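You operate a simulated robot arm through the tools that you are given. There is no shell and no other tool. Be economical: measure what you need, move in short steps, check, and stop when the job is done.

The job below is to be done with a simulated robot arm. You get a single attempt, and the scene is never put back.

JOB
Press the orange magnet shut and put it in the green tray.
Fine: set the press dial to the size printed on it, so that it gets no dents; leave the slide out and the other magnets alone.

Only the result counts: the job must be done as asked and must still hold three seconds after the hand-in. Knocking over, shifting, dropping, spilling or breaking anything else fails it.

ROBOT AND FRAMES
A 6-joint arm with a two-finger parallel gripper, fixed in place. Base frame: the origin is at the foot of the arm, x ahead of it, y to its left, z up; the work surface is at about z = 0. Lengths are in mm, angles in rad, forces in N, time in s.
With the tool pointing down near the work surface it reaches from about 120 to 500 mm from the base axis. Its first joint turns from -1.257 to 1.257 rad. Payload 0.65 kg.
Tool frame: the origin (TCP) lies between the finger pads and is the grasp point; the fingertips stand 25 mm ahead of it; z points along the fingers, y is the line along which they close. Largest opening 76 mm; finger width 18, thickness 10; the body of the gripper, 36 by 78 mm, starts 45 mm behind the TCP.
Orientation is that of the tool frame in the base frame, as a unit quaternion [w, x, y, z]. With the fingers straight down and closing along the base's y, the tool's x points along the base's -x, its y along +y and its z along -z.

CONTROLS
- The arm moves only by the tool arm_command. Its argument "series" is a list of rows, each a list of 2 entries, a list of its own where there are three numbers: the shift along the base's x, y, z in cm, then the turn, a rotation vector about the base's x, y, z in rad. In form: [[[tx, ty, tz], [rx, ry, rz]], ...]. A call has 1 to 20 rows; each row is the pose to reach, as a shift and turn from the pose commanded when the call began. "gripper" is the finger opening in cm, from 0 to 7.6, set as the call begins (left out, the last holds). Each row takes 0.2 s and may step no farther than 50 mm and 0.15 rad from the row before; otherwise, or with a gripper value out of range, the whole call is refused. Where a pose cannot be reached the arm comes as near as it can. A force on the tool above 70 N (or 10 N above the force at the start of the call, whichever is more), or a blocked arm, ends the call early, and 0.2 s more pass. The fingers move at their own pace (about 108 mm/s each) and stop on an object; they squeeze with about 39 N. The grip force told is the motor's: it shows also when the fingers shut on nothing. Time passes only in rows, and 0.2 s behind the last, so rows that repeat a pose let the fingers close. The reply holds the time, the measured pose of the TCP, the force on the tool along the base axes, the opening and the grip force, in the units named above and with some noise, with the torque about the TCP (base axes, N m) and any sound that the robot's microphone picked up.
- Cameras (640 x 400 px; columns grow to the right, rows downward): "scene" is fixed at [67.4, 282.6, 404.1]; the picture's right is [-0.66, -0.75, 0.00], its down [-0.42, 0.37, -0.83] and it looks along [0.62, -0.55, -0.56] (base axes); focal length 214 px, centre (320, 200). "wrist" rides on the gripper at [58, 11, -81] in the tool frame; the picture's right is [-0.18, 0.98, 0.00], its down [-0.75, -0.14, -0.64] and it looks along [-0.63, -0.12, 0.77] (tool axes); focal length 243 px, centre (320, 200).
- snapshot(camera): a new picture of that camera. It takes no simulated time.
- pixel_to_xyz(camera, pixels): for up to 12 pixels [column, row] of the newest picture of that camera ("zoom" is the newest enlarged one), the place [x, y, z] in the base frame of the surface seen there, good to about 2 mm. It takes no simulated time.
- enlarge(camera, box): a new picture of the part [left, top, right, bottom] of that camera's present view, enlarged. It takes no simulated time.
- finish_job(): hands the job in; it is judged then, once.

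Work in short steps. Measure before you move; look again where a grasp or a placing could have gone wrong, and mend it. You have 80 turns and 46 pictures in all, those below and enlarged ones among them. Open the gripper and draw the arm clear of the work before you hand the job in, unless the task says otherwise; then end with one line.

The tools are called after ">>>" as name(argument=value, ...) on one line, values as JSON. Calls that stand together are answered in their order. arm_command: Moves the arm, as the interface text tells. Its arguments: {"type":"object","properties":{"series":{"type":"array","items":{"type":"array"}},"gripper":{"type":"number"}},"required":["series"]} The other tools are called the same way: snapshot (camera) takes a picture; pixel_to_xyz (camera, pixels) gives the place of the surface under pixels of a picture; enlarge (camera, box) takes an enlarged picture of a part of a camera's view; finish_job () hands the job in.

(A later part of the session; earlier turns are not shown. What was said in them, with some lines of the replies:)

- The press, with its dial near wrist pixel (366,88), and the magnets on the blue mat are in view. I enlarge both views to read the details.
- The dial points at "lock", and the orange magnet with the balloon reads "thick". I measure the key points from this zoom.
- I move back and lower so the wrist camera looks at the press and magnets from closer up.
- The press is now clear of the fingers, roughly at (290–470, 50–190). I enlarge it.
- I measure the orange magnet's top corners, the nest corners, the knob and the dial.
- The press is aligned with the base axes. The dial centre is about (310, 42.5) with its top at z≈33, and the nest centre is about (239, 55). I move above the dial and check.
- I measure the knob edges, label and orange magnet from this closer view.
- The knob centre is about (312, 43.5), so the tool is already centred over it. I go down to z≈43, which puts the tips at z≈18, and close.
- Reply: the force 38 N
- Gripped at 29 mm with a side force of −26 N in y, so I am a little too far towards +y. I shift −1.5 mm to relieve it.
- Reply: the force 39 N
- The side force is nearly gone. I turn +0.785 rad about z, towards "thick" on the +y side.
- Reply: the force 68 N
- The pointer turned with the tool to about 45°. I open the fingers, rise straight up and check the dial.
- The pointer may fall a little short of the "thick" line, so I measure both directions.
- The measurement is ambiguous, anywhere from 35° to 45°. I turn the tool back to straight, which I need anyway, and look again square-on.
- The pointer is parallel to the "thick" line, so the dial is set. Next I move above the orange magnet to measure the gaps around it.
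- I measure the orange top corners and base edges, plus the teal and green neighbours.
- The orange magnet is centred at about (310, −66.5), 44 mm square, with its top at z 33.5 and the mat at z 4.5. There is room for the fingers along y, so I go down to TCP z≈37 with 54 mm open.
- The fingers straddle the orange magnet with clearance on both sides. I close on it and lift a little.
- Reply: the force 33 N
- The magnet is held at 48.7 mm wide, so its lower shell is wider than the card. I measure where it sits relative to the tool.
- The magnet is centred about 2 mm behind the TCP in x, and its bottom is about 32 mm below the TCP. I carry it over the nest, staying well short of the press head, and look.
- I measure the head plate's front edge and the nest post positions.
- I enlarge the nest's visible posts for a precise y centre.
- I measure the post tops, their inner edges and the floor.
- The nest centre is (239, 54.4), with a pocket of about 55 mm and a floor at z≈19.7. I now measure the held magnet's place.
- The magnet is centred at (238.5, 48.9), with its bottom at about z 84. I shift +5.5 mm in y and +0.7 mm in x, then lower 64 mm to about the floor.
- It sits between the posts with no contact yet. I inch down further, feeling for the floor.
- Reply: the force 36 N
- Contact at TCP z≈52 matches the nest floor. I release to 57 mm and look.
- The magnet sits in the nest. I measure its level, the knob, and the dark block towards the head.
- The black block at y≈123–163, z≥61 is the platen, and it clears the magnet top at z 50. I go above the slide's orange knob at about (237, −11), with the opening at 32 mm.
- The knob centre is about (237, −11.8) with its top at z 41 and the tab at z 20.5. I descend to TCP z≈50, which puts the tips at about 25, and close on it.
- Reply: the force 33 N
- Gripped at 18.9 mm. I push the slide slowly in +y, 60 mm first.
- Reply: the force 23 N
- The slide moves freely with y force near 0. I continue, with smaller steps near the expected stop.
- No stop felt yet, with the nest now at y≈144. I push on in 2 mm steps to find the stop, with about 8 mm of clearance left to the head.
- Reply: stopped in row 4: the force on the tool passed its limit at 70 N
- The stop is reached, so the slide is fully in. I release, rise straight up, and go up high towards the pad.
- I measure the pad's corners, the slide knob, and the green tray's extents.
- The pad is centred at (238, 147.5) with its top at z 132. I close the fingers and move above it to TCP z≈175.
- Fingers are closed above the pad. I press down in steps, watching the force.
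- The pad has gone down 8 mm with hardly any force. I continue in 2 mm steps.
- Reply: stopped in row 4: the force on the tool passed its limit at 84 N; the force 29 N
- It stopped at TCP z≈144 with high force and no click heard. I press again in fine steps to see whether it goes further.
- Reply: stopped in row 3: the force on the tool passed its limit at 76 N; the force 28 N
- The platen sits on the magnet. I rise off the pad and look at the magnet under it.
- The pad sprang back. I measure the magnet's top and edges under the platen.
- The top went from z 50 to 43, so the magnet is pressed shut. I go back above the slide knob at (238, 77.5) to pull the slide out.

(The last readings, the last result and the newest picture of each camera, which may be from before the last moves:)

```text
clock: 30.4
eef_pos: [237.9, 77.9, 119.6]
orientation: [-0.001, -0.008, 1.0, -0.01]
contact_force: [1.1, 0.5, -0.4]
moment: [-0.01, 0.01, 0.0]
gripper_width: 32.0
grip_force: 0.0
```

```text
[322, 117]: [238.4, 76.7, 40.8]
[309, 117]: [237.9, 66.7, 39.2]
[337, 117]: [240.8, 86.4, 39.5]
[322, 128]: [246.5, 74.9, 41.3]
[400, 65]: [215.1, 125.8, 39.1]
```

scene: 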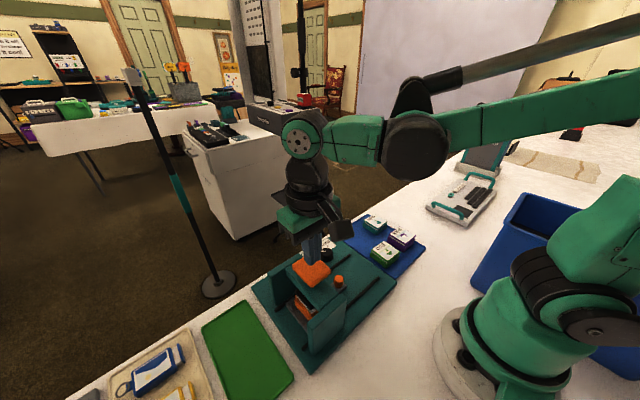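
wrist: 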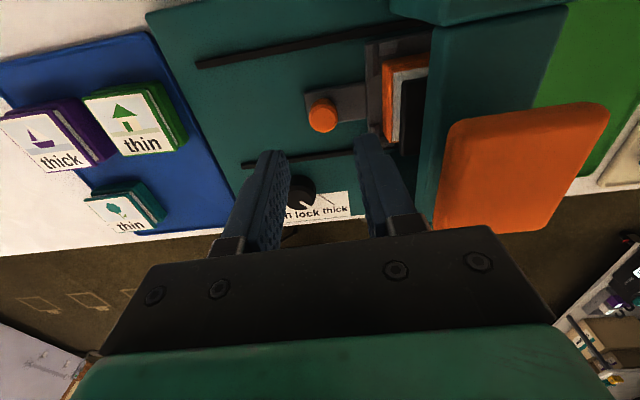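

The knob is at (238, 76.6), so I shift −1 mm in y, descend to z≈50 and close.

>>> arm_command(series=[[[0, -0.1, -2.5], [0, 0, -0.01]], [[0, -0.1, -5], [0, 0, -0.02]], [[0, -0.1, -6.9], [0, 0, -0.02]]])

>>> arm_command(series=[[[0, 0, 0], [0, 0, 0]], [[0, 0, 0], [0, 0, 0]]], gripper=1.0)

```text
clock: 31.2
eef_pos: [236.5, 77.0, 51.5]
orientation: [-0.002, 0.001, 1.0, -0.009]
contact_force: [0.5, 0.0, 0.7]
moment: [0.02, 0.0, 0.01]
gripper_width: 31.7
grip_force: 0.0
```

```text
clock: 31.8
eef_pos: [235.9, 78.0, 51.6]
orientation: [-0.001, 0.002, 1.0, -0.011]
contact_force: [0.7, 1.4, -33.9]
moment: [0.16, 0.06, 0.04]
gripper_width: 18.9
grip_force: 37.1
```

Gripped. I pull the slide out 80 mm in −y, smoothly.

>>> arm_command(series=[[[0, -0.5, 0], [0, 0, 0]], [[0, -1.2, 0], [0, 0, 0]], [[0, -2, 0], [0, 0, 0]], [[0, -2.8, 0], [0, 0, 0]], [[0, -3.6, 0], [0, 0, 0]], [[0, -4.4, 0], [0, 0, 0]], [[0, -5.2, 0], [0, 0, 0]], [[0, -6, 0], [0, 0, 0]], [[0, -6.8, 0], [0, 0, 0]], [[0, -7.5, 0], [0, 0, 0]], [[0, -8, 0], [0, 0, 0]]])

>>> arm_command(series=[[[0, -0.3, 0], [0, 0, 0]], [[0, -0.6, 0], [0, 0, 0]], [[0, -0.8, 0], [0, 0, 0]], [[0, -1.0, 0], [0, 0, 0]], [[0, -1.1, 0], [0, 0, 0]]])

```text
clock: 34.2
eef_pos: [237.4, -3.8, 52.5]
orientation: [-0.003, 0.003, 1.0, -0.01]
contact_force: [-20.2, 0.4, -27.6]
moment: [0.13, 0.6, -0.01]
gripper_width: 19.0
grip_force: 36.4
```

```text
clock: 35.4
eef_pos: [237.6, -13.8, 52.1]
orientation: [0.0, 0.0, 1.0, -0.007]
contact_force: [-13.0, 25.4, 30.7]
moment: [0.67, 0.24, 0.13]
gripper_width: 19.0
grip_force: 36.5
```

The outer stop is felt at y≈−13, so the slide is fully out. I ease off, release, rise and look at the magnet.

>>> arm_command(series=[[[0, 0.08, 0], [0, 0, 0]], [[0, 0.08, 0], [0, 0, 0]]], gripper=3.0)

>>> arm_command(series=[[[0, 0, 3], [0, 0, 0]], [[0, 0.5, 7], [0, 0, 0]], [[-1.5, 3, 9], [0, 0, 0]], [[-3, 6.5, 9], [0, 0, 0]]], gripper=3.0)

>>> enlarge(camera="wrist", box=[220, 20, 460, 180])

```text
clock: 36.0
eef_pos: [236.6, -14.3, 51.3]
orientation: [-0.001, 0.001, 1.0, -0.009]
contact_force: [-0.3, 0.2, 0.3]
moment: [-0.03, -0.03, 0.0]
gripper_width: 30.1
grip_force: 0.0
```

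```text
clock: 37.0
eef_pos: [204.7, 51.9, 142.8]
orientation: [-0.001, 0.002, 1.0, -0.01]
contact_force: [0.1, 0.1, 0.6]
moment: [0.01, 0.0, 0.02]
gripper_width: 30.4
grip_force: 0.1
```

```text
2.50 times, centred on (340, 100) of wrist
```

zoom: 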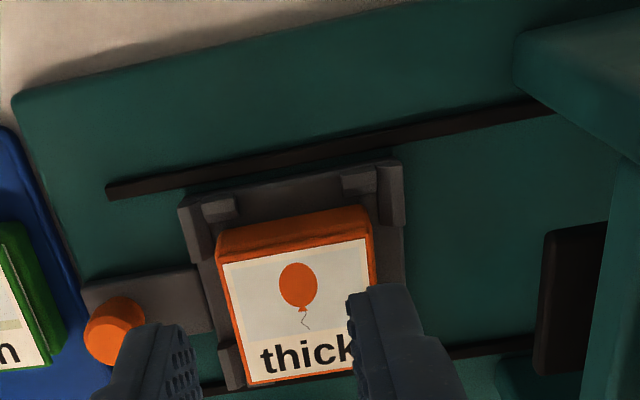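

The magnet is now one closed block without dents. I measure its corners and height, and the knob.

>>> pixel_to_xyz(camera="zoom", pixels=[[222, 258], [368, 235], [247, 382], [300, 285], [372, 280], [222, 235], [365, 210], [119, 318]])

```text
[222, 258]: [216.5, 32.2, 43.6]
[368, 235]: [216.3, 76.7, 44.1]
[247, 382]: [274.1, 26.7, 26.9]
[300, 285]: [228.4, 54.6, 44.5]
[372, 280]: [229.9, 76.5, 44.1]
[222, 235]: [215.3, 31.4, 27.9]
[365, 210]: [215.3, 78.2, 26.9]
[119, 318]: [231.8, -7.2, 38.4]
```

The magnet is at (239, 54.6) with its top at z 44. I descend over it with 58 mm open to TCP z≈52 and close.

>>> arm_command(series=[[[1.8, 0.25, 0], [0, 0, 0]], [[3.5, 0.25, -2], [0, 0, 0]], [[3.5, 0.25, -5], [0, 0, 0]], [[3.5, 0.25, -7.5], [0, 0, 0]], [[3.5, 0.25, -9.05], [0, 0, 0]]], gripper=5.8)

>>> arm_command(series=[[[0, 0, 0], [0, 0, 0]], [[0, 0, 0], [0, 0, 0]], [[0, 0, 0], [0, 0, 0]]], gripper=3.8)

>>> snapshot(camera="wrist")

```text
clock: 38.2
eef_pos: [240.6, 53.1, 52.5]
orientation: [-0.001, 0.001, 1.0, -0.009]
contact_force: [-0.2, 0.4, -0.4]
moment: [-0.02, 0.01, 0.01]
gripper_width: 58.1
grip_force: 0.0
```

```text
clock: 39.0
eef_pos: [241.0, 53.4, 51.1]
orientation: [-0.001, 0.001, 1.0, -0.01]
contact_force: [0.4, -0.5, 0.6]
moment: [-0.01, -0.02, 0.0]
gripper_width: 49.3
grip_force: 39.2
```

```text
13 pictures are left
```

wrist: 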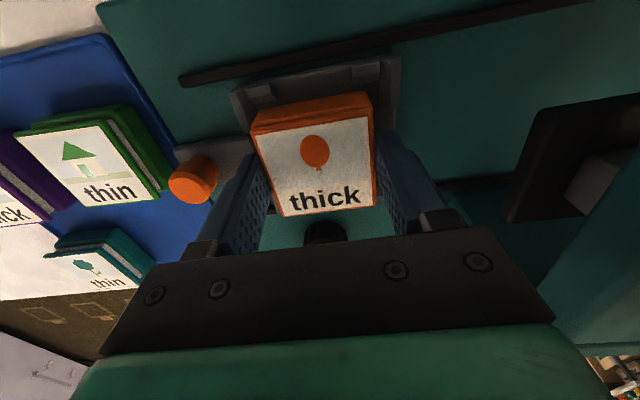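

Gripped at 49 mm. I lift straight up 16 cm to clear the pad, then travel over the green tray, centre about (258, 278).

>>> arm_command(series=[[[0, 0, 1.5], [0, 0, 0]], [[0, 0, 5], [0, 0, 0]], [[0, 0, 9], [0, 0, 0]], [[0, 0, 13], [0, 0, 0]], [[0, 0, 16], [0, 0, 0]]])

>>> arm_command(series=[[[0.3, 4, 0], [0, 0, 0]], [[0.6, 8, 0], [0, 0, 0]], [[1, 12, 0], [0, 0, 0]], [[1.3, 16, 0], [0, 0, 0]], [[1.6, 20, 0], [0, 0, 0]], [[1.8, 22.4, 0], [0, 0, 0]]])

>>> snapshot(camera="wrist")

>>> snapshot(camera="scene")

```text
clock: 40.2
eef_pos: [242.7, 54.6, 209.2]
orientation: [-0.001, 0.001, 1.0, -0.01]
contact_force: [-1.2, 0.8, -0.8]
moment: [0.0, 0.0, 0.04]
gripper_width: 48.9
grip_force: 38.8
```

```text
clock: 41.6
eef_pos: [262.6, 277.8, 212.9]
orientation: [-0.001, 0.002, 1.0, -0.011]
contact_force: [0.1, 0.4, -1.0]
moment: [-0.02, 0.01, 0.01]
gripper_width: 49.0
grip_force: 39.0
```

```text
12 pictures are left
```

wrist: 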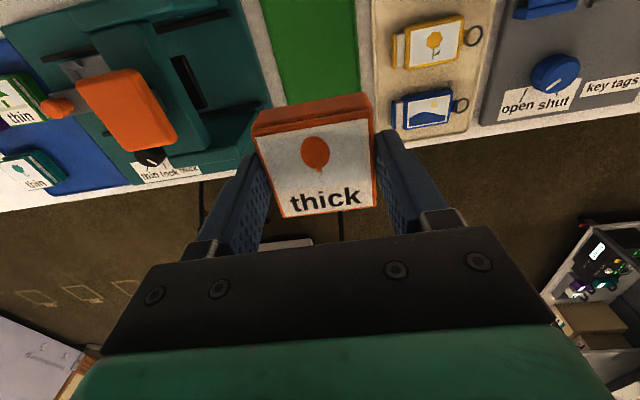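

```text
11 pictures are left
```

scene: 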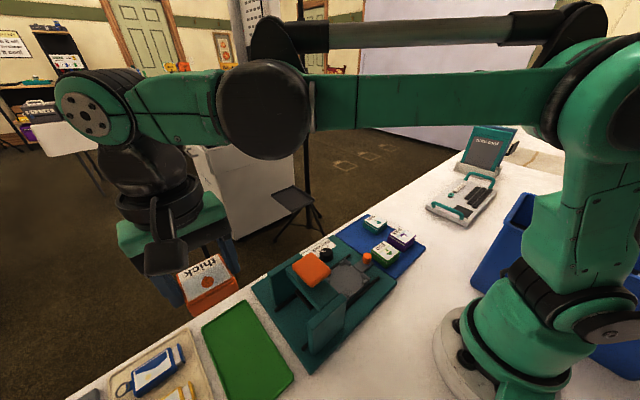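

I confirm the tray's y bounds from the wrist view, and the neighbouring pieces.

>>> pixel_to_xyz(camera="wrist", pixels=[[268, 40], [355, 40], [280, 95], [366, 40], [315, 60], [395, 95], [250, 40], [240, 140], [378, 60]])

>>> pixel_to_xyz(camera="scene", pixels=[[205, 325], [245, 302], [292, 380], [238, 398], [245, 350], [210, 272]])

```text
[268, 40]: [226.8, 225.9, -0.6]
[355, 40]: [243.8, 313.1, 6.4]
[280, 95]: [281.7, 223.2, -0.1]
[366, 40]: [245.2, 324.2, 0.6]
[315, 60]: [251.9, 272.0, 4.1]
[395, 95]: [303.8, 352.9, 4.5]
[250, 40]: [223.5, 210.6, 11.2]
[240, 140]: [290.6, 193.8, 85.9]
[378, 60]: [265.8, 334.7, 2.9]
```

```text
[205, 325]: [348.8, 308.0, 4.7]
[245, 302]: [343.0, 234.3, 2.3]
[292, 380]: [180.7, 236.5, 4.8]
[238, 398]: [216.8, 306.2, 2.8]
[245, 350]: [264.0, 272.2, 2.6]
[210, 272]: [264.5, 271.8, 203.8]
```

The tray spans y≈230–315, with its floor at z≈3.5. I shift −5 mm in y and lower to about 5 mm above the floor.

>>> arm_command(series=[[[0, -0.5, -3], [0, 0, 0]], [[0, -0.5, -7], [0, 0, 0]], [[0, -0.5, -11], [0, 0, 0]], [[0, -0.5, -14.5], [0, 0, 0]], [[0, -0.5, -17], [0, 0, 0]]])

>>> snapshot(camera="wrist")

```text
clock: 42.8
eef_pos: [259.3, 271.8, 40.8]
orientation: [0.0, 0.002, 1.0, -0.01]
contact_force: [0.1, 0.3, 0.1]
moment: [-0.05, 0.03, 0.02]
gripper_width: 49.2
grip_force: 39.1
```

```text
10 pictures are left
```

wrist: 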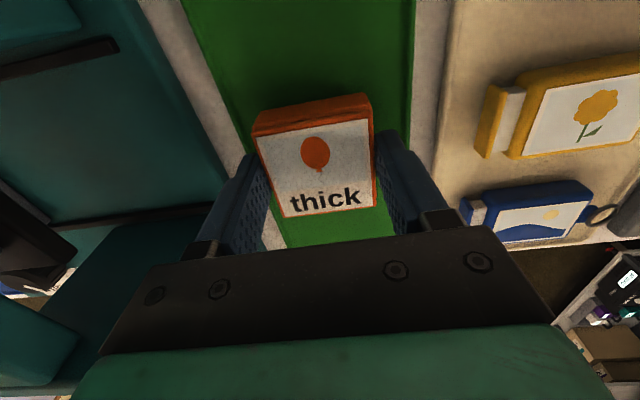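

The magnet is over the tray with clear sides. I lower until it touches.

>>> arm_command(series=[[[0, 0, -0.2], [0, 0, 0]], [[0, 0, -0.35], [0, 0, 0]], [[0, 0, -0.45], [0, 0, 0]], [[0, 0, -0.52], [0, 0, 0]]])

```text
clock: 43.8
eef_pos: [259.7, 272.3, 37.4]
orientation: [-0.001, 0.001, 1.0, -0.01]
contact_force: [0.6, -1.6, 12.8]
moment: [0.31, -0.09, -0.01]
gripper_width: 48.9
grip_force: 39.2
```

Contact at 13 N, so it is on the tray floor. I release and rise.

>>> arm_command(series=[[[0, 0, 0], [0, 0, 0]], [[0, 0, 0], [0, 0, 0]]], gripper=5.8)

>>> arm_command(series=[[[0, 0, 3], [0, 0, 0]], [[0, 0, 7], [0, 0, 0]], [[0, 0, 11], [0, 0, 0]], [[0, 0, 15], [0, 0, 0]], [[0, -2, 19], [0, 0, 0]], [[-2, -6, 21], [0, 0, 0]], [[-3, -10, 22], [0, 0, 0]], [[-4, -14, 23], [0, 0, 0]], [[-5, -18, 23], [0, 0, 0]], [[-5, -22, 23], [0, 0, 0]]], gripper=5.8)

>>> snapshot(camera="scene")

>>> snapshot(camera="wrist")

```text
clock: 44.4
eef_pos: [259.6, 272.4, 35.6]
orientation: [0.0, 0.002, 1.0, -0.01]
contact_force: [0.7, -0.8, 0.1]
moment: [-0.01, 0.0, 0.03]
gripper_width: 58.1
grip_force: 0.0
```

```text
clock: 46.6
eef_pos: [209.2, 51.8, 267.8]
orientation: [-0.001, 0.002, 1.0, -0.01]
contact_force: [0.4, 0.7, 0.1]
moment: [0.01, 0.01, 0.02]
gripper_width: 57.9
grip_force: 0.0
```

```text
9 pictures are left
```

scene: 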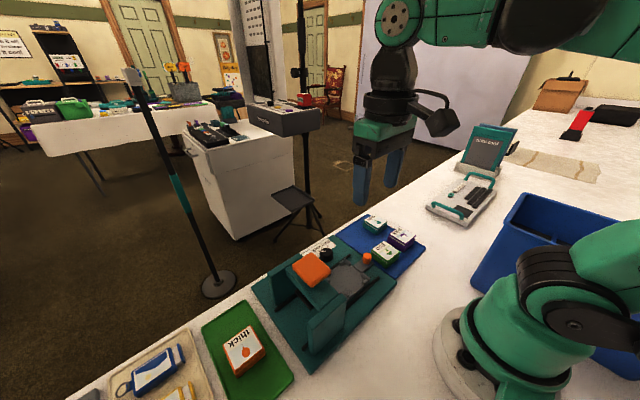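

```text
8 pictures are left
```

wrist: 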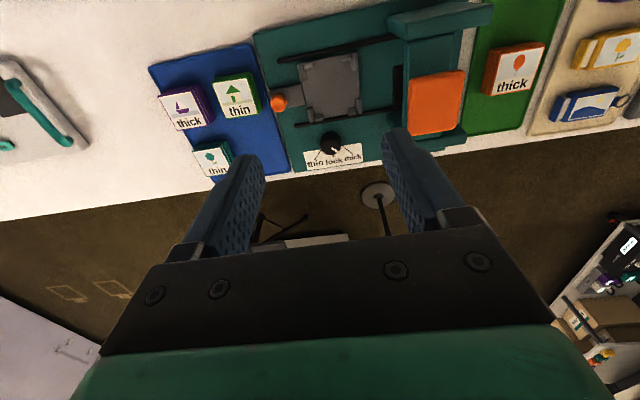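

I check the closed magnet up close before handing in.

>>> enlarge(camera="scene", box=[195, 300, 315, 400])

```text
4.00 times, centred on (255, 350) of scene
```

zoom: 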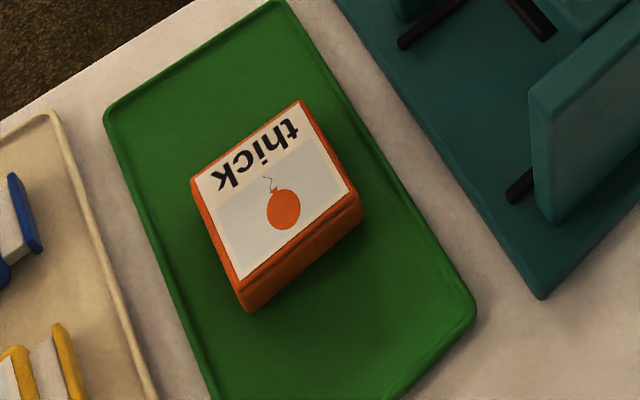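

The magnet is closed, undented and flat inside the green tray. The slide is out, the dial is on thick, and the arm is clear, so I hand in.

>>> finish_job()

```text
The job is handed in.
```

The orange magnet is pressed shut with no visible dents and lies flat in the green tray; the dial is set to "thick", the slide is out, and the other magnets were not touched.
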